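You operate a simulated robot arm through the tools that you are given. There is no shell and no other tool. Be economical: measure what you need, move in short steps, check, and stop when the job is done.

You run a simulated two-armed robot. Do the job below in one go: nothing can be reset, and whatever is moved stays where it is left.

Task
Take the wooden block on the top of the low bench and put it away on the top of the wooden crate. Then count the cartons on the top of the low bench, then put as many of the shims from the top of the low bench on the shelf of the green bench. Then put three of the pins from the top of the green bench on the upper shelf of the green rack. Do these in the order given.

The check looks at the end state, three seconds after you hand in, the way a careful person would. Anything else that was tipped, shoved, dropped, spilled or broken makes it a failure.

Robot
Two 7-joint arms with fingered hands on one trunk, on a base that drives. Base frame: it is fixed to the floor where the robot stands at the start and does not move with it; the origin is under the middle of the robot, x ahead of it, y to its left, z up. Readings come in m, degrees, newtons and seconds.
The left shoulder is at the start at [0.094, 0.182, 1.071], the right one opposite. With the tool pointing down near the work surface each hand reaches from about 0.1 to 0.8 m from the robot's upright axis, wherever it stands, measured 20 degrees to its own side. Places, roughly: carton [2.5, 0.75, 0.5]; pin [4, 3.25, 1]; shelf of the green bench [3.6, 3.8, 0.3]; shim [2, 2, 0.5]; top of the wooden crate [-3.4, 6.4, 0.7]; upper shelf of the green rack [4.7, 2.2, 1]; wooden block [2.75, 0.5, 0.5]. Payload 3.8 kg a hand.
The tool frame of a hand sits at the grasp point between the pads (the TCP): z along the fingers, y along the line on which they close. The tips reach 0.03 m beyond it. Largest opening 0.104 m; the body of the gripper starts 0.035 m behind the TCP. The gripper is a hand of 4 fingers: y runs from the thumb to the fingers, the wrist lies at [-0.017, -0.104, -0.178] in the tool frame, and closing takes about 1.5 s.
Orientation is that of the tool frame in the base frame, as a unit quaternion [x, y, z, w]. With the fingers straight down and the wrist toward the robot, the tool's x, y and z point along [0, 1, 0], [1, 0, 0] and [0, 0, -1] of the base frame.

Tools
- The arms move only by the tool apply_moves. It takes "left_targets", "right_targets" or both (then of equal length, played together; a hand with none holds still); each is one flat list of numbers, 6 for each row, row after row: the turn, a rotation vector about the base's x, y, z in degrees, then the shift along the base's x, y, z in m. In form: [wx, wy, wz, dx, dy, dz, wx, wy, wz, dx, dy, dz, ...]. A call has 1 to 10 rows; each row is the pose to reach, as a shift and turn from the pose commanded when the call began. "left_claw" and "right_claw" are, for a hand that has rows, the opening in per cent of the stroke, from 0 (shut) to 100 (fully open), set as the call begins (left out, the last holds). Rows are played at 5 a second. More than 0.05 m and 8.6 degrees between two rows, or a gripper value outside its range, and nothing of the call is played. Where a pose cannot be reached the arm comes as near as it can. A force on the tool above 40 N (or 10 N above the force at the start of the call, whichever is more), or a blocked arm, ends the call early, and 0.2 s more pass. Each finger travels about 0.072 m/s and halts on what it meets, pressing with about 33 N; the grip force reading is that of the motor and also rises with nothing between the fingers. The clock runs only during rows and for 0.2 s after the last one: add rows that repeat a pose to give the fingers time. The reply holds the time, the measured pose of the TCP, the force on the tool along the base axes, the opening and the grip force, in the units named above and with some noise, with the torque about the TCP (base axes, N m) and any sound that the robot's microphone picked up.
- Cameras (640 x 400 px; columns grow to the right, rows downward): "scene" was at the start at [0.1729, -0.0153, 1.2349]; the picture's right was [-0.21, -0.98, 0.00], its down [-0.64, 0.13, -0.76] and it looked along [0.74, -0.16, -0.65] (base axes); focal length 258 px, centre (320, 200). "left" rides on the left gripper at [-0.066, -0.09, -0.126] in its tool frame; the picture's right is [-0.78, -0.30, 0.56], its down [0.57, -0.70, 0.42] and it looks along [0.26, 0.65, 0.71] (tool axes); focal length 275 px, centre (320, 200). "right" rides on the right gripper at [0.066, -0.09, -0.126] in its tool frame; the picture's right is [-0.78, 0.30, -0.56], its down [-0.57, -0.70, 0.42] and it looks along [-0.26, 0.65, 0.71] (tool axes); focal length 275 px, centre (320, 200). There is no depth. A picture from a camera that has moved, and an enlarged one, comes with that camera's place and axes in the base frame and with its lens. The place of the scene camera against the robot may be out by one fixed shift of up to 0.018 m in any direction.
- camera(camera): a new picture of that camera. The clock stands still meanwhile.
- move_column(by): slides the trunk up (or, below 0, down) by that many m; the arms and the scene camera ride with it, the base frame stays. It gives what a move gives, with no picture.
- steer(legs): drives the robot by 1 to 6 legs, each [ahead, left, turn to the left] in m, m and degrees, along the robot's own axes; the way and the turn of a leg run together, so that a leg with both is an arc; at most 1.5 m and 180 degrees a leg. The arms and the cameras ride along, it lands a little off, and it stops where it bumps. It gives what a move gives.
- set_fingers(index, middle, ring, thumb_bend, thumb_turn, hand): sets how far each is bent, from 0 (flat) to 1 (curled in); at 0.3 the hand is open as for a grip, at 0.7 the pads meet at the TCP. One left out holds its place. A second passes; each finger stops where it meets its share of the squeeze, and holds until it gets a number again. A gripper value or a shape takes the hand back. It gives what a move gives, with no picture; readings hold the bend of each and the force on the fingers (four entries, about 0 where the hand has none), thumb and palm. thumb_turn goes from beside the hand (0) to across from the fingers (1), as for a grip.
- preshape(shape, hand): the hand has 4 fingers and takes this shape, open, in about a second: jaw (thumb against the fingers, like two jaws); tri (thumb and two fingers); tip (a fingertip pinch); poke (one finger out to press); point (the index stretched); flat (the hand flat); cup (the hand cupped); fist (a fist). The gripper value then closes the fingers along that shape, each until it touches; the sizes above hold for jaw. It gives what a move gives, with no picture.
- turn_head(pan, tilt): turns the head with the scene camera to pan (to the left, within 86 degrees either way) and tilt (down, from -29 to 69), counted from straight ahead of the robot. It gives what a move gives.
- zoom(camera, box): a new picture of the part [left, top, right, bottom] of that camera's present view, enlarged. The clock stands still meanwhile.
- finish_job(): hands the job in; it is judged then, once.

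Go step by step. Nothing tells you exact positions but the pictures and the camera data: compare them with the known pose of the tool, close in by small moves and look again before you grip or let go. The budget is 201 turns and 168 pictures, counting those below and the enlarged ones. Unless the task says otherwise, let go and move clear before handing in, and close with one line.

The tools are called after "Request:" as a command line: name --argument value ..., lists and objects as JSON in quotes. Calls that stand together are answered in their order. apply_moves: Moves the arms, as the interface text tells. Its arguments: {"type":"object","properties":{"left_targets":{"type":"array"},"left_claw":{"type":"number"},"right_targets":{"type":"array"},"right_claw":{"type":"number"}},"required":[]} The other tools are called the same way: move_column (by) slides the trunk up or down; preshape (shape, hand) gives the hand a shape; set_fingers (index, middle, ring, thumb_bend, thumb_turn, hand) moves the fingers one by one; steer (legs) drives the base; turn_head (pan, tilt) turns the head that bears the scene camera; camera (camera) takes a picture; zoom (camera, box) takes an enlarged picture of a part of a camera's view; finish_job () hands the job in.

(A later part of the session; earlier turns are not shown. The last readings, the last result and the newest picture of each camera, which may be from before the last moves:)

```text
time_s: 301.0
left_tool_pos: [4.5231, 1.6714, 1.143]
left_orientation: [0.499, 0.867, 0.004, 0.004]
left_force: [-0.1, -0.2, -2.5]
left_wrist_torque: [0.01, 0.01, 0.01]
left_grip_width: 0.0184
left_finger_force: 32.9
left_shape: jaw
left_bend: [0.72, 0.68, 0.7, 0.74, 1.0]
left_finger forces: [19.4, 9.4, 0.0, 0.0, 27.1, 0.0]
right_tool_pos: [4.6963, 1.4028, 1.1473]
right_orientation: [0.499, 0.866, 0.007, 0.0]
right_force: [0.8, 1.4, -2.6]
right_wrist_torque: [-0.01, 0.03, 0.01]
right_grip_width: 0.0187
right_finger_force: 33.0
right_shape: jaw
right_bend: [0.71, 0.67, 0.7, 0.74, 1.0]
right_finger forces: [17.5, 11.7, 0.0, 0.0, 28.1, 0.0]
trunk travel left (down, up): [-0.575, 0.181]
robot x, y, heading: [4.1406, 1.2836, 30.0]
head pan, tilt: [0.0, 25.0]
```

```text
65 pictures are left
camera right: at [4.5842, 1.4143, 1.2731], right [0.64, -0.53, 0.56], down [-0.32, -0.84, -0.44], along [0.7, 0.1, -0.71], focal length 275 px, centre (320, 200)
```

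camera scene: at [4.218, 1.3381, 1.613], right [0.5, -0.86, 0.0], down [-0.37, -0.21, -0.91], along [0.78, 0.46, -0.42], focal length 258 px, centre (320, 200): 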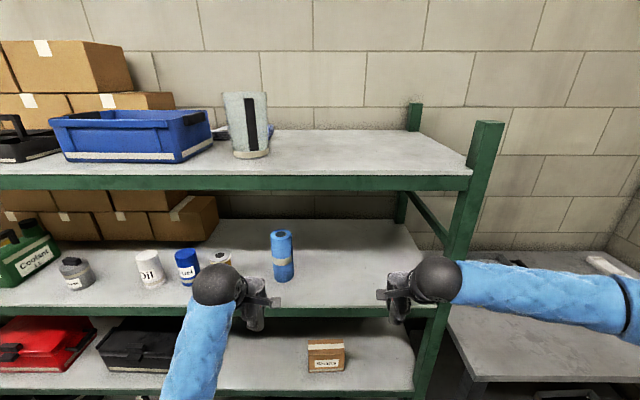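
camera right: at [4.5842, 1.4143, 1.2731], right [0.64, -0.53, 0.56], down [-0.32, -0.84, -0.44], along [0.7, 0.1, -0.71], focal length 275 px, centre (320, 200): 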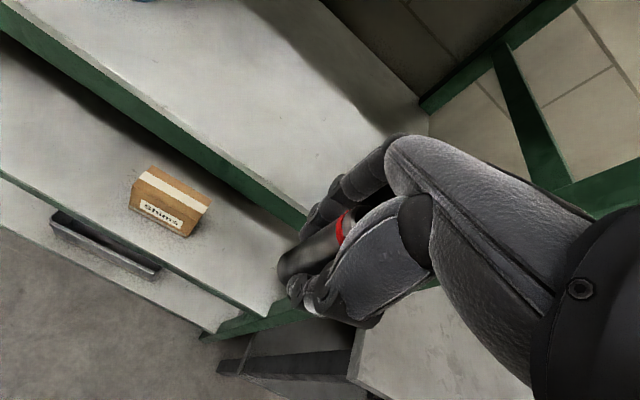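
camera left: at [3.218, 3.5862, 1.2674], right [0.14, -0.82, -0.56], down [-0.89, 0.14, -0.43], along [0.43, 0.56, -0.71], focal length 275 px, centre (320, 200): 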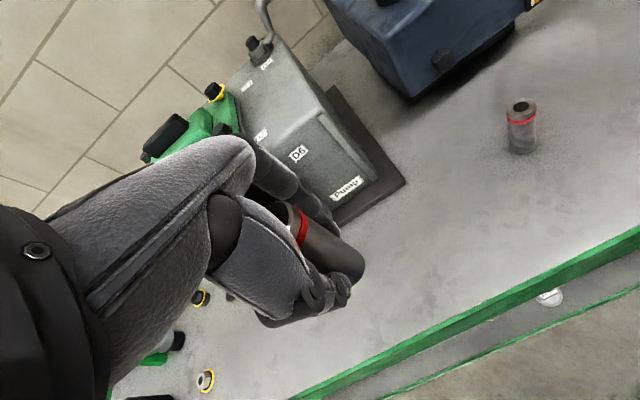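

The shelf surface is at z≈0.998, with its front edge 0.13 m ahead of the right hand. I lower the right hand to entry height, pull the left back a bit and advance 0.1 m.

Request:
apply_moves --right_targets '[0, 0, 0, 0, 0, -0.03, 0, 0, 0, 0, 0, -0.053, 0, 0, 0, 0, 0, -0.053]' --left_targets '[0, 0, 0, -0.026, -0.015, 0, 0, 0, 0, -0.05, -0.03, 0, 0, 0, 0, -0.05, -0.03, 0]'

Request:
steer --legs '[[0.1, 0, 0]]'

Request:
camera --camera "scene"

Request:
camera --camera "right"

```text
time_s: 301.8
left_tool_pos: [4.4704, 1.6403, 1.1414]
left_orientation: [0.5, 0.866, 0.005, 0.004]
left_force: [0.6, -0.4, -2.9]
left_wrist_torque: [0.0, -0.02, 0.02]
left_grip_width: 0.0178
left_finger_force: 33.3
left_shape: jaw
left_bend: [0.72, 0.68, 0.7, 0.74, 1.0]
left_finger forces: [19.5, 9.5, 0.1, 0.0, 27.2, 0.0]
right_tool_pos: [4.6978, 1.4019, 1.0931]
right_orientation: [0.5, 0.866, 0.007, 0.001]
right_force: [-0.9, -0.5, -2.1]
right_wrist_torque: [0.01, -0.01, -0.01]
right_grip_width: 0.019
right_finger_force: 33.3
right_shape: jaw
right_bend: [0.71, 0.67, 0.7, 0.74, 1.0]
right_finger forces: [17.5, 11.6, 0.1, 0.0, 28.1, 0.0]
trunk travel left (down, up): [-0.575, 0.181]
robot x, y, heading: [4.1416, 1.2807, 30.1]
head pan, tilt: [0.0, 25.0]
```

```text
time_s: 302.9
left_tool_pos: [4.556, 1.6901, 1.1441]
left_orientation: [0.499, 0.867, 0.004, 0.003]
left_force: [-0.1, 1.1, -3.1]
left_wrist_torque: [-0.04, 0.03, 0.0]
left_grip_width: 0.018
left_finger_force: 33.1
left_shape: jaw
left_bend: [0.72, 0.68, 0.7, 0.74, 1.0]
left_finger forces: [19.5, 9.5, 0.0, 0.0, 27.1, 0.1]
right_tool_pos: [4.7837, 1.4515, 1.0925]
right_orientation: [0.499, 0.867, 0.006, 0.001]
right_force: [0.8, -0.4, -2.1]
right_wrist_torque: [0.02, 0.01, 0.05]
right_grip_width: 0.0189
right_finger_force: 33.0
right_shape: jaw
right_bend: [0.71, 0.67, 0.7, 0.74, 1.0]
right_finger forces: [17.5, 11.6, 0.1, 0.0, 28.1, 0.0]
trunk travel left (down, up): [-0.575, 0.181]
robot x, y, heading: [4.2257, 1.3274, 30.1]
head pan, tilt: [0.0, 25.0]
```

```text
64 pictures are left
camera scene: at [4.303, 1.3874, 1.613], right [0.5, -0.86, 0.0], down [-0.37, -0.21, -0.91], along [0.78, 0.46, -0.42], focal length 258 px, centre (320, 200)
```

scene: 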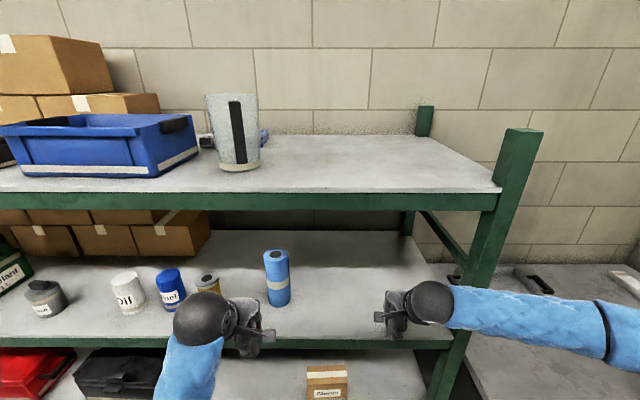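

```text
63 pictures are left
camera right: at [4.6712, 1.4633, 1.2184], right [0.64, -0.53, 0.56], down [-0.32, -0.84, -0.44], along [0.7, 0.1, -0.71], focal length 275 px, centre (320, 200)
```

right: 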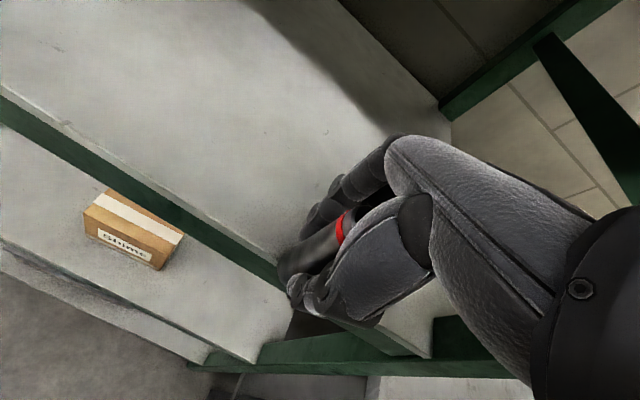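

The right forearm would run close to the rack's post, so I'll place this pin further left (s≈1.0). I strafe left 0.14 m.

Request:
steer --legs '[[0, 0.14, 0]]'

Request:
apply_moves --right_targets '[0, 0, 0, 0.025, 0.014, 0, 0, 0, 0, 0.05, 0.029, 0, 0, 0, 0, 0.08, 0.046, 0, 0, 0, 0, 0.08, 0.046, 0]'

Request:
camera --camera "scene"

Request:
camera --camera "right"

```text
time_s: 304.2
left_tool_pos: [4.4853, 1.8096, 1.1427]
left_orientation: [0.498, 0.867, 0.004, 0.005]
left_force: [0.0, 0.1, -2.7]
left_wrist_torque: [-0.01, 0.0, -0.02]
left_grip_width: 0.0183
left_finger_force: 33.4
left_shape: jaw
left_bend: [0.72, 0.68, 0.7, 0.74, 1.0]
left_finger forces: [19.5, 9.5, 0.0, 0.0, 27.2, 0.0]
right_tool_pos: [4.7124, 1.5708, 1.0925]
right_orientation: [0.499, 0.866, 0.006, 0.001]
right_force: [-0.1, -0.4, -2.3]
right_wrist_torque: [-0.01, 0.01, -0.01]
right_grip_width: 0.019
right_finger_force: 32.9
right_shape: jaw
right_bend: [0.71, 0.67, 0.7, 0.74, 1.0]
right_finger forces: [17.5, 11.6, 0.0, 0.1, 28.1, 0.1]
trunk travel left (down, up): [-0.575, 0.181]
robot x, y, heading: [4.158, 1.4494, 30.3]
head pan, tilt: [0.0, 25.0]
```

```text
time_s: 305.2
left_tool_pos: [4.4863, 1.8101, 1.1434]
left_orientation: [0.498, 0.867, 0.005, 0.004]
left_force: [-0.9, 0.5, -1.9]
left_wrist_torque: [0.04, 0.02, 0.01]
left_grip_width: 0.0182
left_finger_force: 33.1
left_shape: jaw
left_bend: [0.72, 0.68, 0.7, 0.74, 1.0]
left_finger forces: [19.5, 9.5, 0.0, 0.0, 27.1, 0.1]
right_tool_pos: [4.7939, 1.6193, 1.0932]
right_orientation: [0.497, 0.868, 0.007, 0.001]
right_force: [0.1, -0.1, -1.5]
right_wrist_torque: [0.05, 0.01, -0.01]
right_grip_width: 0.0186
right_finger_force: 32.6
right_shape: jaw
right_bend: [0.71, 0.67, 0.7, 0.74, 1.0]
right_finger forces: [17.7, 11.8, 0.0, 0.0, 28.2, 0.1]
trunk travel left (down, up): [-0.575, 0.181]
robot x, y, heading: [4.1554, 1.4456, 30.1]
head pan, tilt: [0.0, 25.0]
```

```text
62 pictures are left
camera scene: at [4.2321, 1.505, 1.6131], right [0.51, -0.86, 0.0], down [-0.36, -0.21, -0.91], along [0.78, 0.46, -0.42], focal length 258 px, centre (320, 200)
```

scene: 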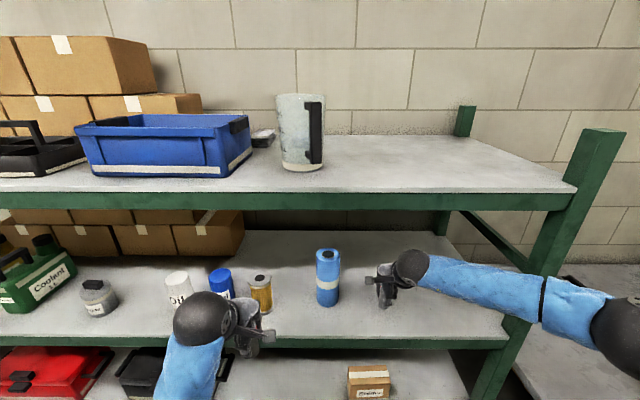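

```text
61 pictures are left
camera right: at [4.6811, 1.63, 1.2181], right [0.64, -0.53, 0.56], down [-0.31, -0.84, -0.44], along [0.7, 0.11, -0.71], focal length 275 px, centre (320, 200)
```

right: 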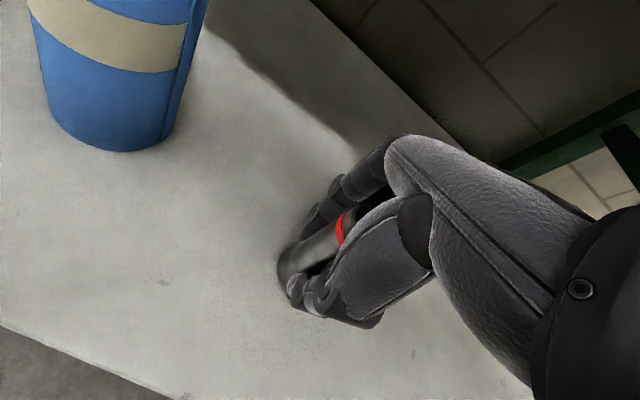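

The right hand is over the shelf, well clear of the can. I lower slowly to contact.

Request:
apply_moves --right_targets '[0, 0, 0, 0, 0, -0.01, 0, 0, 0, 0, 0, -0.02, 0, 0, 0, 0, 0, -0.027, 0, 0, 0, 0, 0, -0.032, 0, 0, 0, 0, 0, -0.036, 0, 0, 0, 0, 0, -0.04, 0, 0, 0, 0, 0, -0.044, 0, 0, 0, 0, 0, -0.048, 0, 0, 0, 0, 0, -0.052]'

Request:
camera --camera "right"

Request:
zoom --camera "scene" --box '[300, 200, 540, 370]'

```text
time_s: 306.0
left_tool_pos: [4.4846, 1.8092, 1.1432]
left_orientation: [0.498, 0.867, 0.004, 0.003]
left_force: [0.8, -0.3, -2.2]
left_wrist_torque: [0.0, 0.01, 0.03]
left_grip_width: 0.0179
left_finger_force: 32.9
left_shape: jaw
left_bend: [0.72, 0.68, 0.7, 0.74, 1.0]
left_finger forces: [19.6, 9.6, 0.1, 0.0, 27.1, 0.0]
right_tool_pos: [4.7978, 1.6214, 1.0829]
right_orientation: [0.498, 0.867, 0.021, 0.002]
right_force: [-4.3, -4.3, 18.9]
right_wrist_torque: [-0.17, 0.18, 0.0]
right_grip_width: 0.0208
right_finger_force: 32.9
right_shape: jaw
right_bend: [0.71, 0.67, 0.7, 0.74, 1.0]
right_finger forces: [18.5, 13.5, 0.0, 0.0, 35.4, 0.0]
trunk travel left (down, up): [-0.575, 0.181]
robot x, y, heading: [4.1572, 1.4493, 30.3]
head pan, tilt: [0.0, 25.0]
stopped in row 3 (right hand): the force on the tool passed its limit at 45 N (the readings are from after the stop); the commanded pose is now the measured one
```

```text
60 pictures are left
camera right: at [4.6834, 1.6304, 1.207], right [0.63, -0.54, 0.56], down [-0.31, -0.83, -0.46], along [0.71, 0.12, -0.69], focal length 275 px, centre (320, 200)
```

right: 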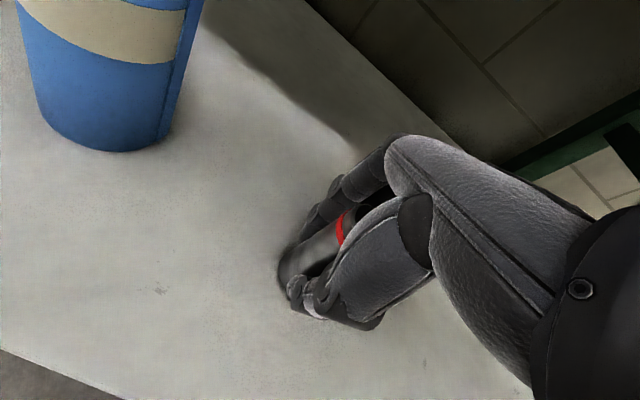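

```text
2.35 times, centred on (420, 285) of scene
camera zoom: at [4.231, 1.5048, 1.6132], right [0.51, -0.86, 0.0], down [-0.36, -0.21, -0.91], along [0.78, 0.46, -0.42], focal length 607 px, centre (85, 0)
```

zoom: 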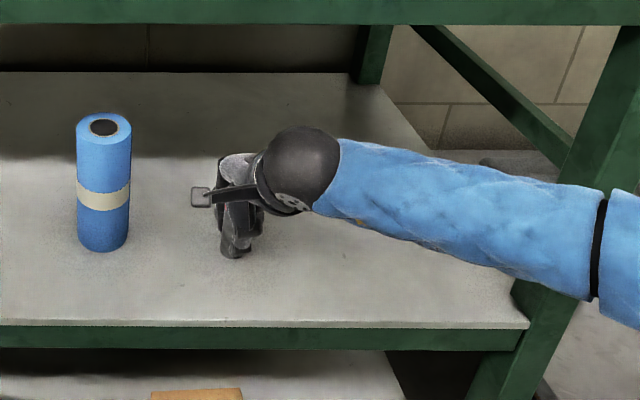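

Contact came at TCP z≈1.08, which fits a shelf surface at about 1.03 from the hand camera. I ease up and level the hand.

Request:
apply_moves --right_targets '[-1.4, 0.8, 0, -0.002, -0.001, 0.003, -1.4, 0.8, 0, -0.002, -0.001, 0.003]'

Request:
camera --camera "right"

```text
time_s: 306.6
left_tool_pos: [4.4843, 1.8093, 1.1434]
left_orientation: [0.498, 0.867, 0.005, 0.004]
left_force: [0.6, 0.2, -3.1]
left_wrist_torque: [-0.01, 0.01, 0.02]
left_grip_width: 0.0183
left_finger_force: 32.6
left_shape: jaw
left_bend: [0.72, 0.68, 0.7, 0.74, 1.0]
left_finger forces: [19.5, 9.5, 0.0, 0.0, 27.2, 0.0]
right_tool_pos: [4.7956, 1.6194, 1.0839]
right_orientation: [0.498, 0.867, 0.004, 0.004]
right_force: [4.0, 3.6, 11.3]
right_wrist_torque: [0.18, -0.18, -0.01]
right_grip_width: 0.0205
right_finger_force: 33.0
right_shape: jaw
right_bend: [0.71, 0.67, 0.7, 0.74, 1.0]
right_finger forces: [22.0, 15.0, 0.0, 0.0, 29.8, 0.0]
trunk travel left (down, up): [-0.575, 0.181]
robot x, y, heading: [4.155, 1.4491, 30.4]
head pan, tilt: [0.0, 25.0]
```

```text
58 pictures are left
camera right: at [4.683, 1.6325, 1.2087], right [0.64, -0.52, 0.56], down [-0.31, -0.85, -0.43], along [0.7, 0.1, -0.71], focal length 275 px, centre (320, 200)
```

right: 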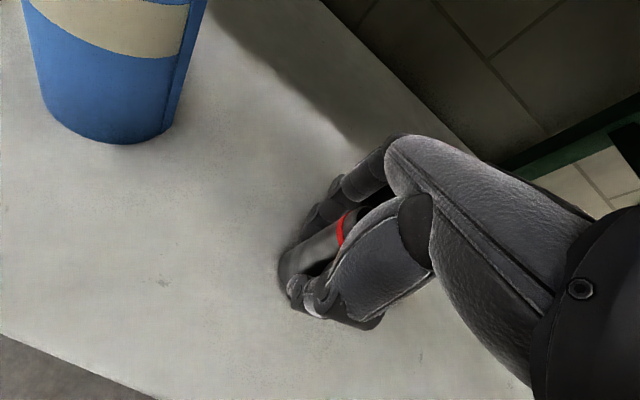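

Standing in contact with about 11 N. I open to 65 % and look before withdrawing.

Request:
apply_moves --right_targets '[0, 0, 0, 0, 0, 0.002, 0, 0, 0, 0, 0, 0.002, 0, 0, 0, 0, 0, 0.002, 0, 0, 0, 0, 0, 0.002, 0, 0, 0, 0, 0, 0.002, 0, 0, 0, 0, 0, 0.002]' --right_claw 65

Request:
camera --camera "right"

```text
time_s: 308.0
left_tool_pos: [4.4854, 1.8099, 1.1429]
left_orientation: [0.497, 0.868, 0.003, 0.003]
left_force: [0.1, -0.5, -2.7]
left_wrist_torque: [0.0, 0.0, 0.0]
left_grip_width: 0.0184
left_finger_force: 32.8
left_shape: jaw
left_bend: [0.72, 0.68, 0.7, 0.74, 1.0]
left_finger forces: [19.5, 9.5, 0.1, 0.1, 27.2, 0.0]
right_tool_pos: [4.7962, 1.6196, 1.0832]
right_orientation: [0.499, 0.867, 0.002, 0.002]
right_force: [0.7, 0.7, 0.1]
right_wrist_torque: [0.05, 0.01, 0.01]
right_grip_width: 0.0672
right_finger_force: 0.0
right_shape: jaw
right_bend: [0.73, 0.39, 0.35, 0.6, 0.99]
right_finger forces: [0.0, 0.1, 0.1, 0.1, 0.1, 0.1]
trunk travel left (down, up): [-0.575, 0.181]
robot x, y, heading: [4.1562, 1.4469, 30.4]
head pan, tilt: [0.0, 25.0]
```

```text
57 pictures are left
camera right: at [4.683, 1.6323, 1.2096], right [0.64, -0.52, 0.56], down [-0.31, -0.85, -0.43], along [0.7, 0.1, -0.71], focal length 275 px, centre (320, 200)
```

right: 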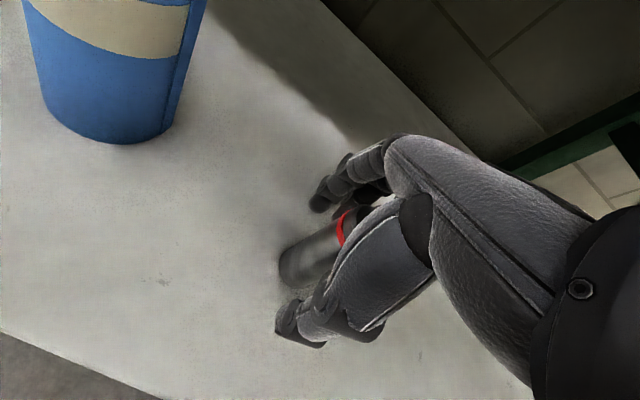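

The pin stands free. I lift a few cm and check the clearance to the beam above.

Request:
apply_moves --right_targets '[0, 0, 0, 0, 0, 0.015, 0, 0, 0, 0, 0, 0.03, 0, 0, 0, 0, 0, 0.045, 0, 0, 0, 0, 0, 0.045]'

Request:
zoom --camera "scene" --box '[300, 170, 540, 370]'

Request:
camera --camera "right"

```text
time_s: 309.0
left_tool_pos: [4.4854, 1.8094, 1.1416]
left_orientation: [0.497, 0.868, 0.004, 0.004]
left_force: [0.1, -1.1, -2.9]
left_wrist_torque: [0.03, -0.04, -0.02]
left_grip_width: 0.0181
left_finger_force: 32.7
left_shape: jaw
left_bend: [0.72, 0.68, 0.7, 0.74, 1.0]
left_finger forces: [19.5, 9.5, 0.0, 0.1, 27.2, 0.0]
right_tool_pos: [4.7965, 1.6181, 1.1278]
right_orientation: [0.499, 0.867, 0.003, 0.002]
right_force: [0.5, -0.5, -0.2]
right_wrist_torque: [-0.03, 0.02, -0.01]
right_grip_width: 0.0672
right_finger_force: 0.0
right_shape: jaw
right_bend: [0.73, 0.39, 0.35, 0.6, 0.99]
right_finger forces: [0.0, 0.0, 0.1, 0.1, 0.1, 0.0]
trunk travel left (down, up): [-0.575, 0.181]
robot x, y, heading: [4.1555, 1.4465, 30.5]
head pan, tilt: [0.0, 25.0]
```

```text
2.00 times, centred on (420, 270) of scene
camera zoom: at [4.2325, 1.5057, 1.6131], right [0.51, -0.86, 0.0], down [-0.36, -0.21, -0.91], along [0.78, 0.46, -0.42], focal length 516 px, centre (120, 60)
```

zoom: 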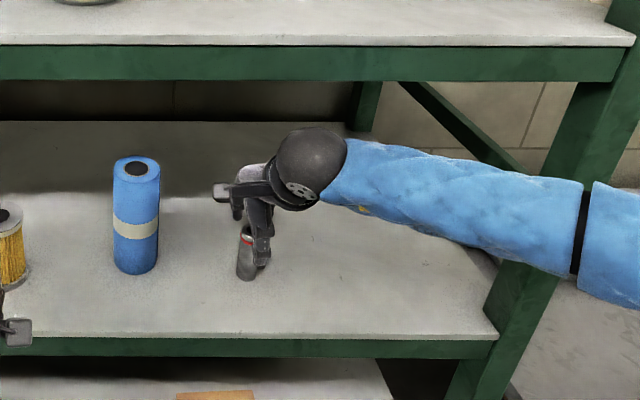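

```text
55 pictures are left
camera right: at [4.6847, 1.6314, 1.2537], right [0.64, -0.52, 0.56], down [-0.31, -0.85, -0.43], along [0.7, 0.1, -0.71], focal length 275 px, centre (320, 200)
```

right: 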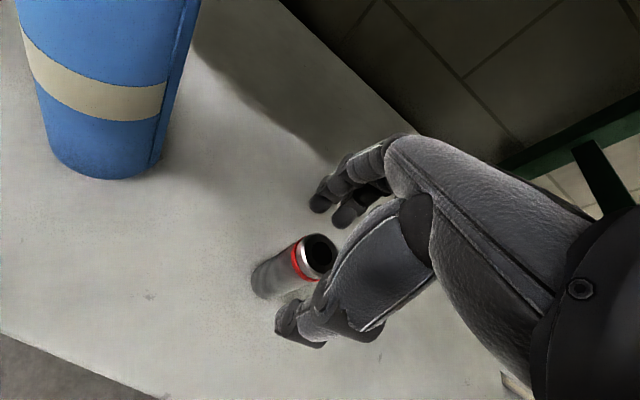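

There is about 6 cm to the beam; I rise 3 cm more and pull straight back.

Request:
apply_moves --right_targets '[0, 0, 0, 0, 0, 0.015, 0, 0, 0, 0, 0, 0.03, 0, 0, 0, 0, 0, 0.033]'

Request:
camera --camera "right"

```text
time_s: 309.8
left_tool_pos: [4.4849, 1.8106, 1.142]
left_orientation: [0.498, 0.867, 0.004, 0.003]
left_force: [1.0, -0.1, -2.3]
left_wrist_torque: [0.0, 0.0, -0.01]
left_grip_width: 0.0183
left_finger_force: 33.0
left_shape: jaw
left_bend: [0.72, 0.68, 0.7, 0.74, 1.0]
left_finger forces: [19.5, 9.5, 0.1, 0.0, 27.2, 0.0]
right_tool_pos: [4.7953, 1.6199, 1.1624]
right_orientation: [0.499, 0.867, 0.002, 0.003]
right_force: [-0.3, 0.1, 0.0]
right_wrist_torque: [0.0, 0.0, -0.01]
right_grip_width: 0.0673
right_finger_force: 0.0
right_shape: jaw
right_bend: [0.73, 0.39, 0.35, 0.6, 0.99]
right_finger forces: [0.0, 0.0, 0.1, 0.0, 0.0, 0.0]
trunk travel left (down, up): [-0.575, 0.181]
robot x, y, heading: [4.1541, 1.4467, 30.4]
head pan, tilt: [0.0, 25.0]
```

```text
54 pictures are left
camera right: at [4.6833, 1.6318, 1.288], right [0.64, -0.52, 0.56], down [-0.31, -0.85, -0.43], along [0.7, 0.1, -0.71], focal length 275 px, centre (320, 200)
```

right: 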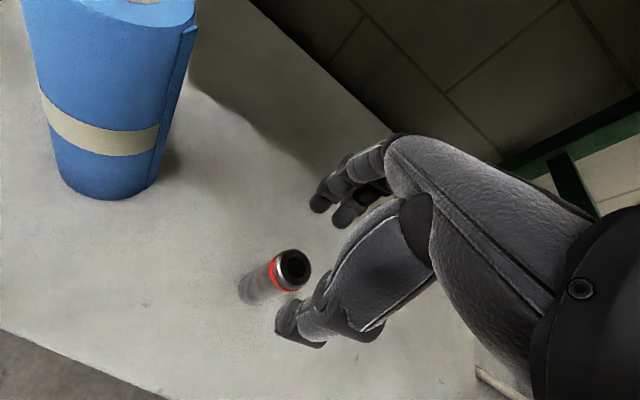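

Pin top is at z≈1.11, tips at 1.13: clear. I pull back.

Request:
apply_moves --right_targets '[0, 0, 0, -0.035, -0.02, 0.003, 0, 0, 0, -0.07, -0.04, 0.003, 0, 0, 0, -0.105, -0.06, 0.003, 0, 0, 0, -0.14, -0.08, 0.003]'

Request:
camera --camera "scene"

```text
time_s: 310.8
left_tool_pos: [4.4845, 1.8089, 1.1428]
left_orientation: [0.498, 0.867, 0.005, 0.004]
left_force: [-0.3, 0.2, -2.1]
left_wrist_torque: [0.0, -0.02, 0.01]
left_grip_width: 0.0184
left_finger_force: 32.9
left_shape: jaw
left_bend: [0.72, 0.68, 0.7, 0.74, 1.0]
left_finger forces: [19.6, 9.5, 0.0, 0.1, 27.1, 0.0]
right_tool_pos: [4.6563, 1.5393, 1.1638]
right_orientation: [0.499, 0.867, 0.003, 0.003]
right_force: [-0.8, -0.4, 0.4]
right_wrist_torque: [0.05, 0.02, 0.0]
right_grip_width: 0.0676
right_finger_force: 0.0
right_shape: jaw
right_bend: [0.73, 0.39, 0.35, 0.6, 0.99]
right_finger forces: [0.0, 0.0, 0.1, 0.1, 0.1, 0.1]
trunk travel left (down, up): [-0.575, 0.181]
robot x, y, heading: [4.1571, 1.4462, 30.3]
head pan, tilt: [0.0, 25.0]
```

```text
53 pictures are left
camera scene: at [4.2315, 1.5048, 1.6132], right [0.51, -0.86, 0.0], down [-0.36, -0.21, -0.91], along [0.78, 0.46, -0.42], focal length 258 px, centre (320, 200)
```

scene: 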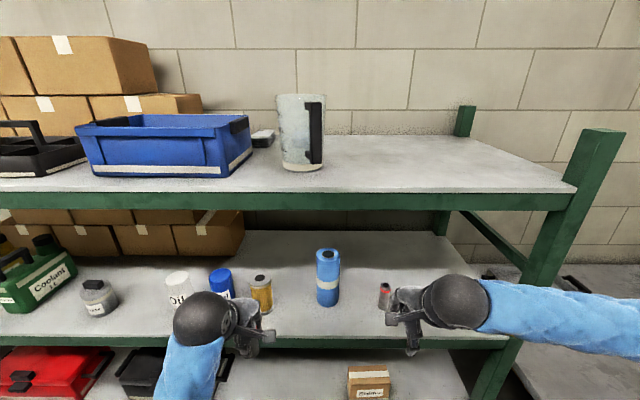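

First pin stands on the upper shelf. I retract the right hand and strafe right 0.46 m so the left hand can place its pin beside it.

Request:
apply_moves --right_targets '[0, 0, 0, -0.035, -0.02, 0, 0, 0, 0, -0.07, -0.04, 0]' --left_targets '[0, 0, 0, 0, 0, -0.01, 0, 0, 0, 0, 0, -0.015]'

Request:
steer --legs '[[0, -0.46, 0]]'

Request:
camera --camera "scene"

Request:
camera --camera "left"

```text
time_s: 311.4
left_tool_pos: [4.4867, 1.8106, 1.1296]
left_orientation: [0.497, 0.868, 0.005, 0.004]
left_force: [-0.5, -0.7, -2.2]
left_wrist_torque: [0.03, 0.01, 0.02]
left_grip_width: 0.0179
left_finger_force: 33.1
left_shape: jaw
left_bend: [0.72, 0.68, 0.7, 0.74, 1.0]
left_finger forces: [19.6, 9.5, 0.0, 0.1, 27.1, 0.1]
right_tool_pos: [4.5833, 1.5015, 1.1656]
right_orientation: [0.499, 0.867, 0.004, 0.003]
right_force: [0.3, 0.6, 0.5]
right_wrist_torque: [0.02, 0.0, -0.01]
right_grip_width: 0.0674
right_finger_force: 0.0
right_shape: jaw
right_bend: [0.73, 0.39, 0.35, 0.6, 0.99]
right_finger forces: [0.0, 0.0, 0.0, 0.1, 0.0, 0.0]
trunk travel left (down, up): [-0.575, 0.181]
robot x, y, heading: [4.1549, 1.4481, 30.6]
head pan, tilt: [0.0, 25.0]
```

```text
time_s: 314.2
left_tool_pos: [4.7201, 1.4118, 1.1292]
left_orientation: [0.495, 0.869, 0.004, 0.003]
left_force: [-0.8, -1.0, -2.9]
left_wrist_torque: [-0.01, -0.01, 0.01]
left_grip_width: 0.0181
left_finger_force: 32.9
left_shape: jaw
left_bend: [0.72, 0.68, 0.7, 0.74, 1.0]
left_finger forces: [19.6, 9.7, 0.0, 0.1, 27.1, 0.0]
right_tool_pos: [4.8208, 1.1037, 1.165]
right_orientation: [0.495, 0.869, 0.002, 0.002]
right_force: [0.0, 0.1, 0.0]
right_wrist_torque: [-0.05, 0.03, 0.02]
right_grip_width: 0.0673
right_finger_force: 0.1
right_shape: jaw
right_bend: [0.73, 0.39, 0.35, 0.6, 0.99]
right_finger forces: [0.2, 0.1, 0.0, 0.1, 0.0, 0.0]
trunk travel left (down, up): [-0.575, 0.181]
robot x, y, heading: [4.3927, 1.0479, 30.7]
head pan, tilt: [0.0, 25.0]
```

```text
52 pictures are left
camera scene: at [4.4693, 1.1047, 1.6131], right [0.51, -0.86, 0.0], down [-0.36, -0.22, -0.91], along [0.78, 0.46, -0.42], focal length 258 px, centre (320, 200)
```

scene: 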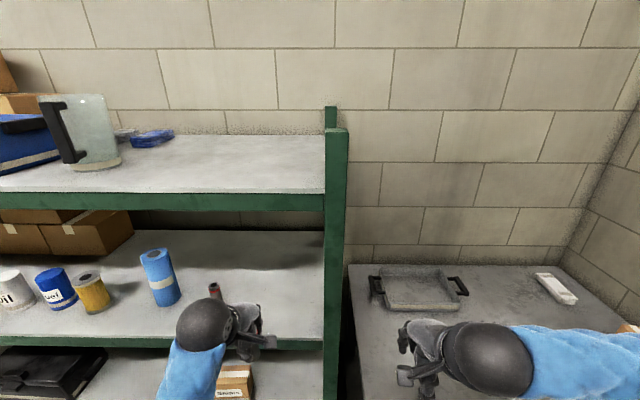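

```text
51 pictures are left
camera left: at [4.6759, 1.3082, 1.2524], right [0.15, -0.82, -0.56], down [-0.89, 0.14, -0.43], along [0.43, 0.56, -0.71], focal length 275 px, centre (320, 200)
```

left: 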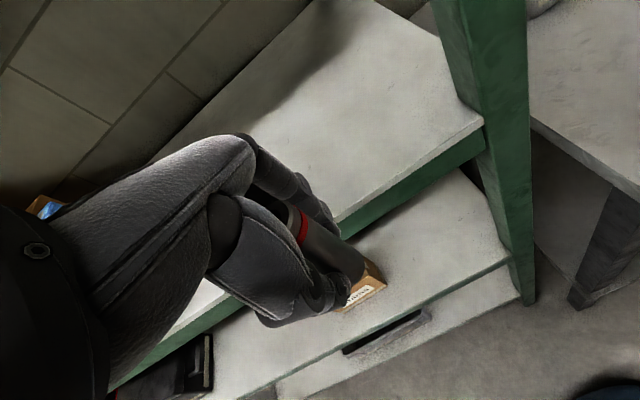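

I extend the left hand in over the shelf, to the right of the first pin.

Request:
apply_moves --left_targets '[0, 0, 0, 0.035, 0.02, 0, 0, 0, 0, 0.07, 0.04, 0, 0, 0, 0, 0.105, 0.06, 0, 0, 0, 0, 0.139, 0.08, 0, 0, 0, 0, 0.139, 0.08, -0.015, 0, 0, 0, 0.139, 0.08, -0.015]'

Request:
camera --camera "left"

Request:
camera --camera "scene"

```text
time_s: 315.6
left_tool_pos: [4.8615, 1.4925, 1.1131]
left_orientation: [0.494, 0.869, 0.004, 0.003]
left_force: [-0.2, 0.3, -2.7]
left_wrist_torque: [0.0, -0.01, -0.03]
left_grip_width: 0.0182
left_finger_force: 32.7
left_shape: jaw
left_bend: [0.72, 0.68, 0.7, 0.75, 1.0]
left_finger forces: [19.8, 9.9, 0.1, 0.0, 27.4, 0.1]
right_tool_pos: [4.8218, 1.104, 1.1649]
right_orientation: [0.495, 0.869, 0.002, 0.003]
right_force: [-0.5, -0.1, -0.3]
right_wrist_torque: [-0.03, 0.01, -0.02]
right_grip_width: 0.0675
right_finger_force: 0.1
right_shape: jaw
right_bend: [0.73, 0.39, 0.35, 0.6, 0.99]
right_finger forces: [0.0, 0.0, 0.1, 0.0, 0.0, 0.0]
trunk travel left (down, up): [-0.575, 0.181]
robot x, y, heading: [4.3913, 1.049, 30.8]
head pan, tilt: [0.0, 25.0]
```

```text
50 pictures are left
camera left: at [4.8155, 1.3889, 1.2371], right [0.15, -0.82, -0.56], down [-0.89, 0.14, -0.43], along [0.43, 0.56, -0.71], focal length 275 px, centre (320, 200)
```

left: 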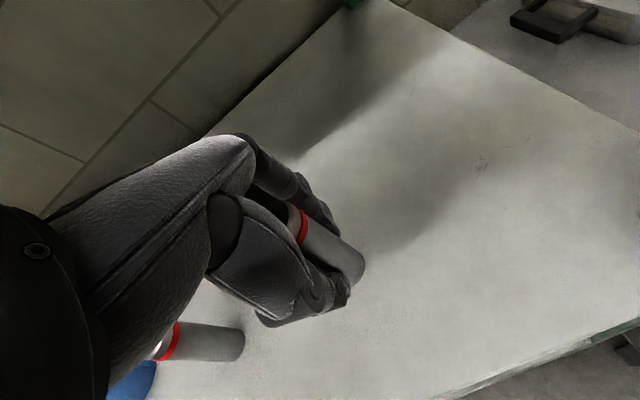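

```text
49 pictures are left
camera scene: at [4.4697, 1.1055, 1.613], right [0.51, -0.86, 0.0], down [-0.36, -0.22, -0.91], along [0.78, 0.46, -0.42], focal length 258 px, centre (320, 200)
```

scene: 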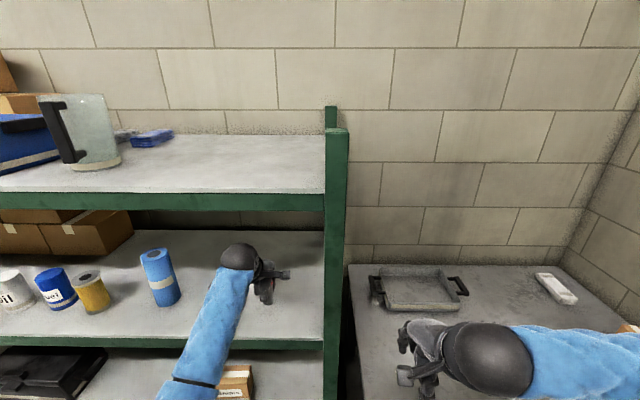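

I lower slowly to contact.

Request:
apply_moves --left_targets '[0, 0, 0, 0, 0, -0.01, 0, 0, 0, 0, 0, -0.017, 0, 0, 0, 0, 0, -0.021, 0, 0, 0, 0, 0, -0.024, 0, 0, 0, 0, 0, -0.027, 0, 0, 0, 0, 0, -0.03, 0, 0, 0, 0, 0, -0.033, 0, 0, 0, 0, 0, -0.036, 0, 0, 0, 0, 0, -0.039]'

Request:
camera --camera "left"

```text
time_s: 317.6
left_tool_pos: [4.8589, 1.4914, 1.0826]
left_orientation: [0.495, 0.869, 0.012, 0.009]
left_force: [-3.6, 1.5, 32.7]
left_wrist_torque: [0.0, 0.09, 0.0]
left_grip_width: 0.0201
left_finger_force: 32.6
left_shape: jaw
left_bend: [0.72, 0.71, 0.7, 0.75, 1.0]
left_finger forces: [21.8, 15.1, 0.1, 0.1, 35.0, 0.0]
right_tool_pos: [4.8182, 1.1031, 1.1656]
right_orientation: [0.495, 0.869, 0.004, 0.004]
right_force: [0.1, 0.0, -0.3]
right_wrist_torque: [0.03, 0.0, 0.01]
right_grip_width: 0.0675
right_finger_force: 0.1
right_shape: jaw
right_bend: [0.73, 0.39, 0.35, 0.6, 0.99]
right_finger forces: [0.0, 0.1, 0.0, 0.0, 0.0, 0.0]
trunk travel left (down, up): [-0.575, 0.181]
robot x, y, heading: [4.3943, 1.049, 30.7]
head pan, tilt: [0.0, 25.0]
```

```text
48 pictures are left
camera left: at [4.8132, 1.3873, 1.2048], right [0.16, -0.81, -0.56], down [-0.88, 0.14, -0.45], along [0.44, 0.57, -0.7], focal length 275 px, centre (320, 200)
```

left: 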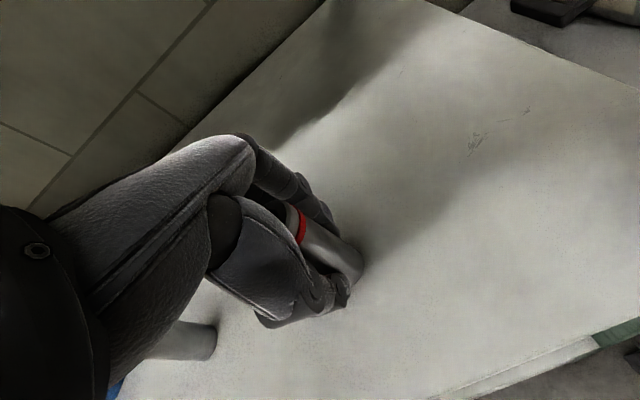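

Contact. I ease off, open to 65 %, and check.

Request:
apply_moves --left_targets '[0, 0, 0, 0, 0, 0.007, 0, 0, 0, 0, 0, 0.007]'

Request:
apply_moves --left_targets '[0, 0, 0, 0, 0, 0.002, 0, 0, 0, 0, 0, 0.002, 0, 0, 0, 0, 0, 0.002, 0, 0, 0, 0, 0, 0.002, 0, 0, 0, 0, 0, 0.002, 0, 0, 0, 0, 0, 0.002]' --left_claw 65

Request:
camera --camera "left"

```text
time_s: 318.2
left_tool_pos: [4.8597, 1.4913, 1.0821]
left_orientation: [0.495, 0.869, 0.006, 0.004]
left_force: [3.1, 0.7, 18.2]
left_wrist_torque: [0.07, -0.16, -0.01]
left_grip_width: 0.0199
left_finger_force: 33.3
left_shape: jaw
left_bend: [0.72, 0.67, 0.7, 0.75, 1.0]
left_finger forces: [23.4, 12.5, 0.1, 0.0, 29.9, 0.1]
right_tool_pos: [4.8204, 1.103, 1.1657]
right_orientation: [0.495, 0.869, 0.004, 0.003]
right_force: [0.2, 0.3, 0.2]
right_wrist_torque: [0.01, 0.0, 0.0]
right_grip_width: 0.0674
right_finger_force: 0.0
right_shape: jaw
right_bend: [0.73, 0.39, 0.35, 0.6, 0.99]
right_finger forces: [0.0, 0.0, 0.0, 0.1, 0.0, 0.0]
trunk travel left (down, up): [-0.575, 0.181]
robot x, y, heading: [4.3914, 1.0455, 30.7]
head pan, tilt: [0.0, 25.0]
```

```text
time_s: 319.6
left_tool_pos: [4.8587, 1.4925, 1.0829]
left_orientation: [0.494, 0.869, 0.004, 0.003]
left_force: [-0.6, -0.1, 0.5]
left_wrist_torque: [-0.02, -0.01, 0.02]
left_grip_width: 0.0674
left_finger_force: 0.1
left_shape: jaw
left_bend: [0.73, 0.39, 0.35, 0.6, 0.99]
left_finger forces: [0.0, 0.0, 0.0, 0.0, 0.0, 0.0]
right_tool_pos: [4.8208, 1.1036, 1.1649]
right_orientation: [0.495, 0.869, 0.002, 0.003]
right_force: [-0.3, -0.8, -0.2]
right_wrist_torque: [-0.01, -0.04, 0.03]
right_grip_width: 0.0673
right_finger_force: 0.0
right_shape: jaw
right_bend: [0.73, 0.39, 0.35, 0.6, 0.99]
right_finger forces: [0.0, 0.0, 0.1, 0.0, 0.0, 0.1]
trunk travel left (down, up): [-0.575, 0.181]
robot x, y, heading: [4.3925, 1.0502, 30.9]
head pan, tilt: [0.0, 25.0]
```

```text
47 pictures are left
camera left: at [4.8147, 1.3888, 1.2064], right [0.15, -0.82, -0.56], down [-0.89, 0.14, -0.43], along [0.43, 0.56, -0.71], focal length 275 px, centre (320, 200)
```

left: 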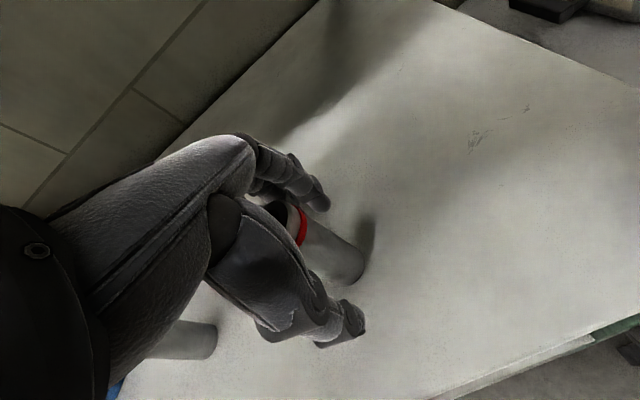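

The pin stands free. I lift straight up in two stages as before, then pull back.

Request:
apply_moves --left_targets '[0, 0, 0, 0, 0, 0.015, 0, 0, 0, 0, 0, 0.03, 0, 0, 0, 0, 0, 0.045, 0, 0, 0, 0, 0, 0.06, 0, 0, 0, 0, 0, 0.078, 0, 0, 0, 0, 0, 0.078]'

Request:
camera --camera "left"

```text
time_s: 321.0
left_tool_pos: [4.8599, 1.4918, 1.1623]
left_orientation: [0.495, 0.869, 0.005, 0.003]
left_force: [0.2, -0.3, 0.2]
left_wrist_torque: [0.01, -0.03, 0.02]
left_grip_width: 0.0676
left_finger_force: 0.1
left_shape: jaw
left_bend: [0.73, 0.39, 0.35, 0.6, 0.99]
left_finger forces: [0.1, 0.1, 0.0, 0.1, 0.1, 0.1]
right_tool_pos: [4.8196, 1.1048, 1.1654]
right_orientation: [0.495, 0.869, 0.002, 0.003]
right_force: [-0.6, -0.8, -0.8]
right_wrist_torque: [-0.01, -0.01, -0.01]
right_grip_width: 0.067
right_finger_force: 0.1
right_shape: jaw
right_bend: [0.73, 0.39, 0.35, 0.6, 0.99]
right_finger forces: [0.0, 0.0, 0.1, 0.1, 0.0, 0.1]
trunk travel left (down, up): [-0.575, 0.181]
robot x, y, heading: [4.3922, 1.0512, 31.0]
head pan, tilt: [0.0, 25.0]
```

```text
46 pictures are left
camera left: at [4.8149, 1.387, 1.2859], right [0.15, -0.82, -0.56], down [-0.89, 0.14, -0.43], along [0.43, 0.56, -0.71], focal length 275 px, centre (320, 200)
```

left: 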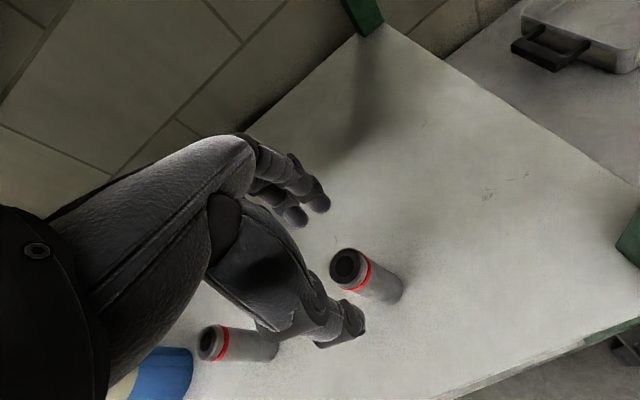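

Both pins stand on the shelf. I pull the left hand back and drive back to the green bench for the third pin.

Request:
apply_moves --left_targets '[0, 0, 0, -0.035, -0.02, 0.003, 0, 0, 0, -0.07, -0.04, 0.003, 0, 0, 0, -0.105, -0.06, 0.003, 0, 0, 0, -0.14, -0.08, 0.003, 0, 0, 0, -0.175, -0.1, 0.003]'

Request:
steer --legs '[[-0.48, 0, -0.8], [0, 1.4, 0], [0, 1.4, 0]]'

Request:
turn_head --pan 0 --tilt 40

Request:
camera --camera "scene"

```text
time_s: 322.2
left_tool_pos: [4.6813, 1.3929, 1.1659]
left_orientation: [0.495, 0.869, 0.005, 0.004]
left_force: [-0.3, 0.0, -0.1]
left_wrist_torque: [0.02, -0.01, -0.03]
left_grip_width: 0.0675
left_finger_force: 0.0
left_shape: jaw
left_bend: [0.73, 0.39, 0.35, 0.6, 0.99]
left_finger forces: [0.0, 0.0, 0.1, 0.0, 0.0, 0.0]
right_tool_pos: [4.8192, 1.1033, 1.1662]
right_orientation: [0.494, 0.869, 0.003, 0.003]
right_force: [-0.4, -0.7, 0.5]
right_wrist_torque: [0.0, -0.06, 0.0]
right_grip_width: 0.0673
right_finger_force: 0.0
right_shape: jaw
right_bend: [0.73, 0.39, 0.35, 0.6, 0.99]
right_finger forces: [0.0, 0.0, 0.0, 0.0, 0.1, 0.0]
trunk travel left (down, up): [-0.575, 0.181]
robot x, y, heading: [4.3914, 1.0495, 30.6]
head pan, tilt: [0.0, 25.0]
```

```text
time_s: 338.3
left_tool_pos: [2.8991, 3.6146, 1.1644]
left_orientation: [0.505, 0.863, 0.004, 0.004]
left_force: [0.2, 0.0, -0.5]
left_wrist_torque: [-0.03, -0.03, 0.02]
left_grip_width: 0.0674
left_finger_force: 0.0
left_shape: jaw
left_bend: [0.73, 0.39, 0.35, 0.6, 0.99]
left_finger forces: [0.0, 0.0, 0.1, 0.0, 0.0, 0.2]
right_tool_pos: [3.0316, 3.3241, 1.1647]
right_orientation: [0.505, 0.863, 0.003, 0.002]
right_force: [-0.2, -0.6, -1.1]
right_wrist_torque: [-0.01, 0.01, 0.01]
right_grip_width: 0.0675
right_finger_force: 0.1
right_shape: jaw
right_bend: [0.73, 0.39, 0.35, 0.6, 0.99]
right_finger forces: [0.0, 0.0, 0.0, 0.0, 0.1, 0.0]
trunk travel left (down, up): [-0.575, 0.181]
robot x, y, heading: [2.5992, 3.2811, 29.5]
head pan, tilt: [0.0, 25.0]
```

```text
time_s: 339.1
left_tool_pos: [2.8981, 3.6147, 1.1644]
left_orientation: [0.505, 0.863, 0.003, 0.003]
left_force: [0.0, 0.5, -0.9]
left_wrist_torque: [-0.01, -0.02, 0.01]
left_grip_width: 0.0674
left_finger_force: 0.1
left_shape: jaw
left_bend: [0.73, 0.39, 0.35, 0.6, 0.99]
left_finger forces: [0.1, 0.0, 0.0, 0.0, 0.0, 0.0]
right_tool_pos: [3.0299, 3.3246, 1.1654]
right_orientation: [0.505, 0.863, 0.003, 0.002]
right_force: [-0.9, -0.8, 0.8]
right_wrist_torque: [-0.01, 0.0, 0.04]
right_grip_width: 0.0675
right_finger_force: 0.1
right_shape: jaw
right_bend: [0.73, 0.39, 0.35, 0.6, 0.99]
right_finger forces: [0.1, 0.0, 0.1, 0.0, 0.0, 0.0]
trunk travel left (down, up): [-0.575, 0.181]
robot x, y, heading: [2.6005, 3.2779, 29.4]
head pan, tilt: [0.0, 40.0]
```

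```text
45 pictures are left
camera scene: at [2.6728, 3.3287, 1.5899], right [0.49, -0.87, 0.0], down [-0.56, -0.32, -0.77], along [0.67, 0.38, -0.64], focal length 258 px, centre (320, 200)
```

scene: 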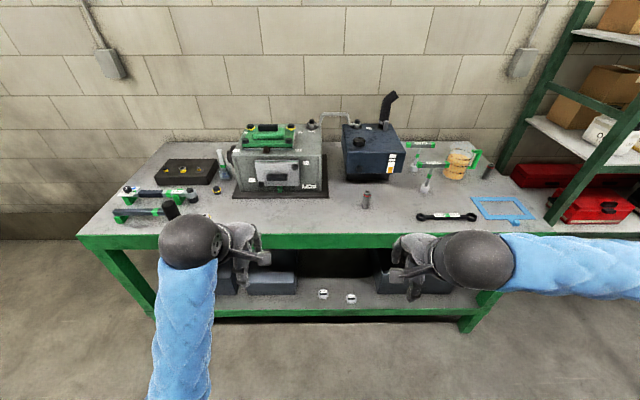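

Request:
steer --legs '[[0.28, 0, 0.7]]'

Request:
camera --camera "right"

```text
time_s: 341.1
left_tool_pos: [3.1433, 3.7684, 1.1641]
left_orientation: [0.496, 0.868, 0.004, 0.003]
left_force: [0.6, -0.1, 0.1]
left_wrist_torque: [-0.01, 0.01, 0.01]
left_grip_width: 0.0674
left_finger_force: 0.0
left_shape: jaw
left_bend: [0.73, 0.39, 0.35, 0.6, 0.99]
left_finger forces: [0.0, 0.0, 0.1, 0.0, 0.0, 0.0]
right_tool_pos: [3.2824, 3.4789, 1.1653]
right_orientation: [0.496, 0.868, 0.003, 0.003]
right_force: [-0.1, -0.2, 0.4]
right_wrist_torque: [-0.01, -0.04, 0.01]
right_grip_width: 0.0672
right_finger_force: 0.0
right_shape: jaw
right_bend: [0.73, 0.39, 0.35, 0.6, 0.99]
right_finger forces: [0.1, 0.0, 0.0, 0.0, 0.0, 0.0]
trunk travel left (down, up): [-0.575, 0.181]
robot x, y, heading: [2.8544, 3.4218, 30.8]
head pan, tilt: [0.0, 40.0]
```

```text
44 pictures are left
camera right: at [3.1695, 3.4908, 1.2905], right [0.65, -0.52, 0.56], down [-0.31, -0.85, -0.43], along [0.7, 0.1, -0.71], focal length 275 px, centre (320, 200)
```

right: 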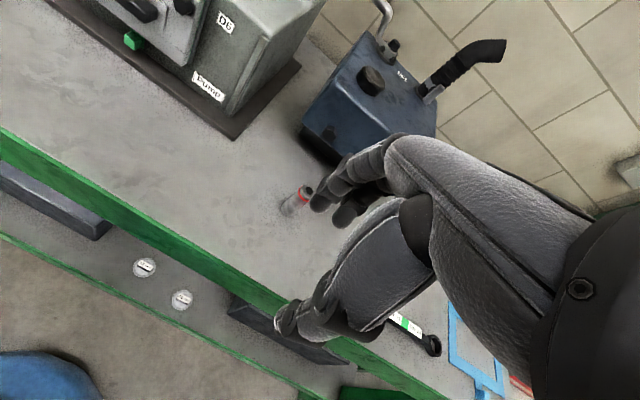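

Pin 2 is at about (3.49,3.565). I move the right hand over it.

Request:
apply_moves --right_targets '[0, 0, 0, 0.035, 0.014, -0.01, 0, 0, 0, 0.07, 0.029, -0.03, 0, 0, 0, 0.105, 0.043, -0.05, 0, 0, 0, 0.14, 0.057, -0.075, 0, 0, 0, 0.174, 0.071, -0.1, 0, 0, 0, 0.207, 0.086, -0.125, 0, 0, 0, 0.207, 0.086, -0.15, 0, 0, 0, 0.207, 0.086, -0.15]'

Request:
camera --camera "right"

```text
time_s: 342.9
left_tool_pos: [3.1436, 3.7663, 1.165]
left_orientation: [0.495, 0.869, 0.004, 0.004]
left_force: [-0.1, -0.4, -0.4]
left_wrist_torque: [-0.02, 0.0, 0.02]
left_grip_width: 0.0675
left_finger_force: 0.0
left_shape: jaw
left_bend: [0.73, 0.39, 0.35, 0.6, 0.99]
left_finger forces: [0.0, 0.0, 0.0, 0.0, 0.0, 0.0]
right_tool_pos: [3.4906, 3.5684, 1.0154]
right_orientation: [0.496, 0.868, 0.003, 0.002]
right_force: [-0.8, -0.1, 0.7]
right_wrist_torque: [0.0, 0.0, 0.0]
right_grip_width: 0.0674
right_finger_force: 0.0
right_shape: jaw
right_bend: [0.73, 0.39, 0.35, 0.6, 0.99]
right_finger forces: [0.0, 0.1, 0.0, 0.0, 0.0, 0.0]
trunk travel left (down, up): [-0.575, 0.181]
robot x, y, heading: [2.8543, 3.4244, 30.8]
head pan, tilt: [0.0, 40.0]
```

```text
43 pictures are left
camera right: at [3.3782, 3.5802, 1.1395], right [0.65, -0.52, 0.56], down [-0.31, -0.85, -0.43], along [0.7, 0.1, -0.71], focal length 275 px, centre (320, 200)
```

right: 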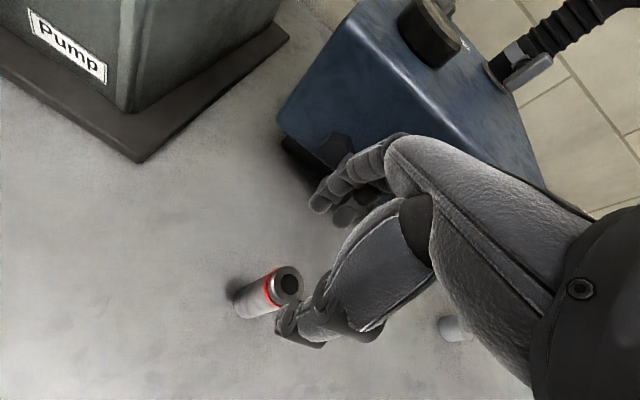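

I correct 1 cm sideways and lower in stages.

Request:
apply_moves --right_targets '[0, 0, 0, -0.002, -0.009, 0, 0, 0, 0, -0.002, -0.009, -0.02, 0, 0, 0, -0.002, -0.009, -0.04, 0, 0, 0, -0.002, -0.009, -0.05, 0, 0, 0, -0.002, -0.009, -0.05]'

Request:
camera --camera "right"

```text
time_s: 344.1
left_tool_pos: [3.1424, 3.7679, 1.1643]
left_orientation: [0.496, 0.868, 0.004, 0.003]
left_force: [-1.2, 0.3, 0.1]
left_wrist_torque: [0.0, 0.03, 0.01]
left_grip_width: 0.0674
left_finger_force: 0.0
left_shape: jaw
left_bend: [0.73, 0.39, 0.35, 0.6, 0.99]
left_finger forces: [0.0, 0.1, 0.0, 0.0, 0.0, 0.0]
right_tool_pos: [3.4847, 3.5549, 0.9634]
right_orientation: [0.496, 0.868, 0.002, 0.003]
right_force: [0.7, -0.1, 0.0]
right_wrist_torque: [-0.03, 0.0, 0.0]
right_grip_width: 0.0671
right_finger_force: 0.0
right_shape: jaw
right_bend: [0.73, 0.39, 0.35, 0.6, 0.99]
right_finger forces: [0.0, 0.1, 0.0, 0.1, 0.0, 0.1]
trunk travel left (down, up): [-0.575, 0.181]
robot x, y, heading: [2.8519, 3.4219, 30.5]
head pan, tilt: [0.0, 40.0]
```

```text
42 pictures are left
camera right: at [3.3733, 3.567, 1.0902], right [0.65, -0.52, 0.56], down [-0.31, -0.85, -0.43], along [0.7, 0.1, -0.71], focal length 275 px, centre (320, 200)
```

right: 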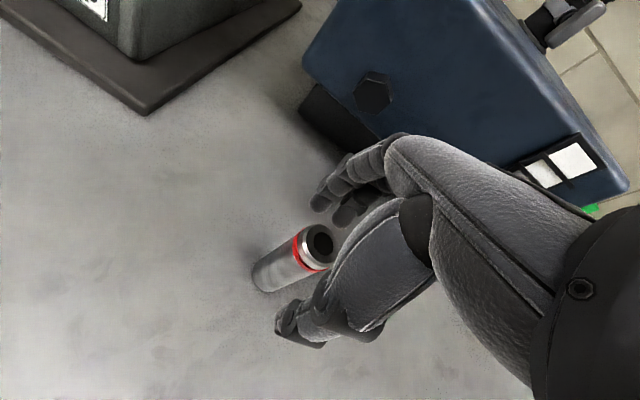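

Request:
apply_moves --right_targets '[0, 0, 0, 0.005, 0.005, -0.01, 0, 0, 0, 0.005, 0.005, -0.025, 0, 0, 0, 0.005, 0.005, -0.04, 0, 0, 0, 0.005, 0.005, -0.04]'

Request:
camera --camera "right"

```text
time_s: 345.1
left_tool_pos: [3.1435, 3.7667, 1.1655]
left_orientation: [0.495, 0.869, 0.004, 0.003]
left_force: [1.1, -0.1, -0.2]
left_wrist_torque: [0.01, 0.01, -0.02]
left_grip_width: 0.0675
left_finger_force: 0.1
left_shape: jaw
left_bend: [0.73, 0.39, 0.35, 0.6, 0.99]
left_finger forces: [0.0, 0.0, 0.0, 0.1, 0.0, 0.0]
right_tool_pos: [3.4904, 3.5599, 0.9236]
right_orientation: [0.496, 0.869, 0.002, 0.002]
right_force: [0.2, 1.4, -0.3]
right_wrist_torque: [-0.03, -0.01, 0.05]
right_grip_width: 0.0674
right_finger_force: 0.1
right_shape: jaw
right_bend: [0.73, 0.39, 0.35, 0.6, 0.99]
right_finger forces: [0.0, 0.0, 0.0, 0.0, 0.0, 0.0]
trunk travel left (down, up): [-0.575, 0.181]
robot x, y, heading: [2.8526, 3.4216, 30.9]
head pan, tilt: [0.0, 40.0]
```

```text
41 pictures are left
camera right: at [3.3781, 3.5716, 1.0492], right [0.65, -0.52, 0.56], down [-0.31, -0.85, -0.43], along [0.7, 0.1, -0.71], focal length 275 px, centre (320, 200)
```

right: 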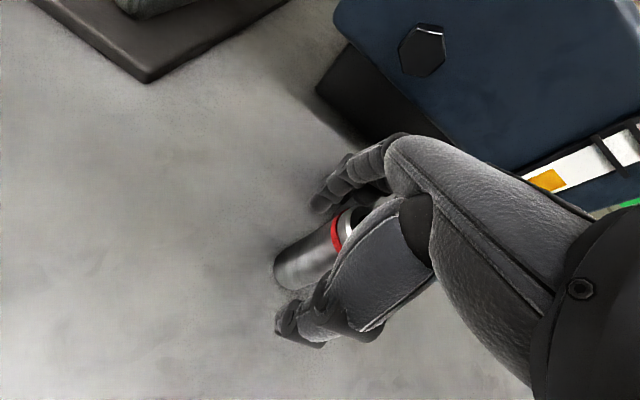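

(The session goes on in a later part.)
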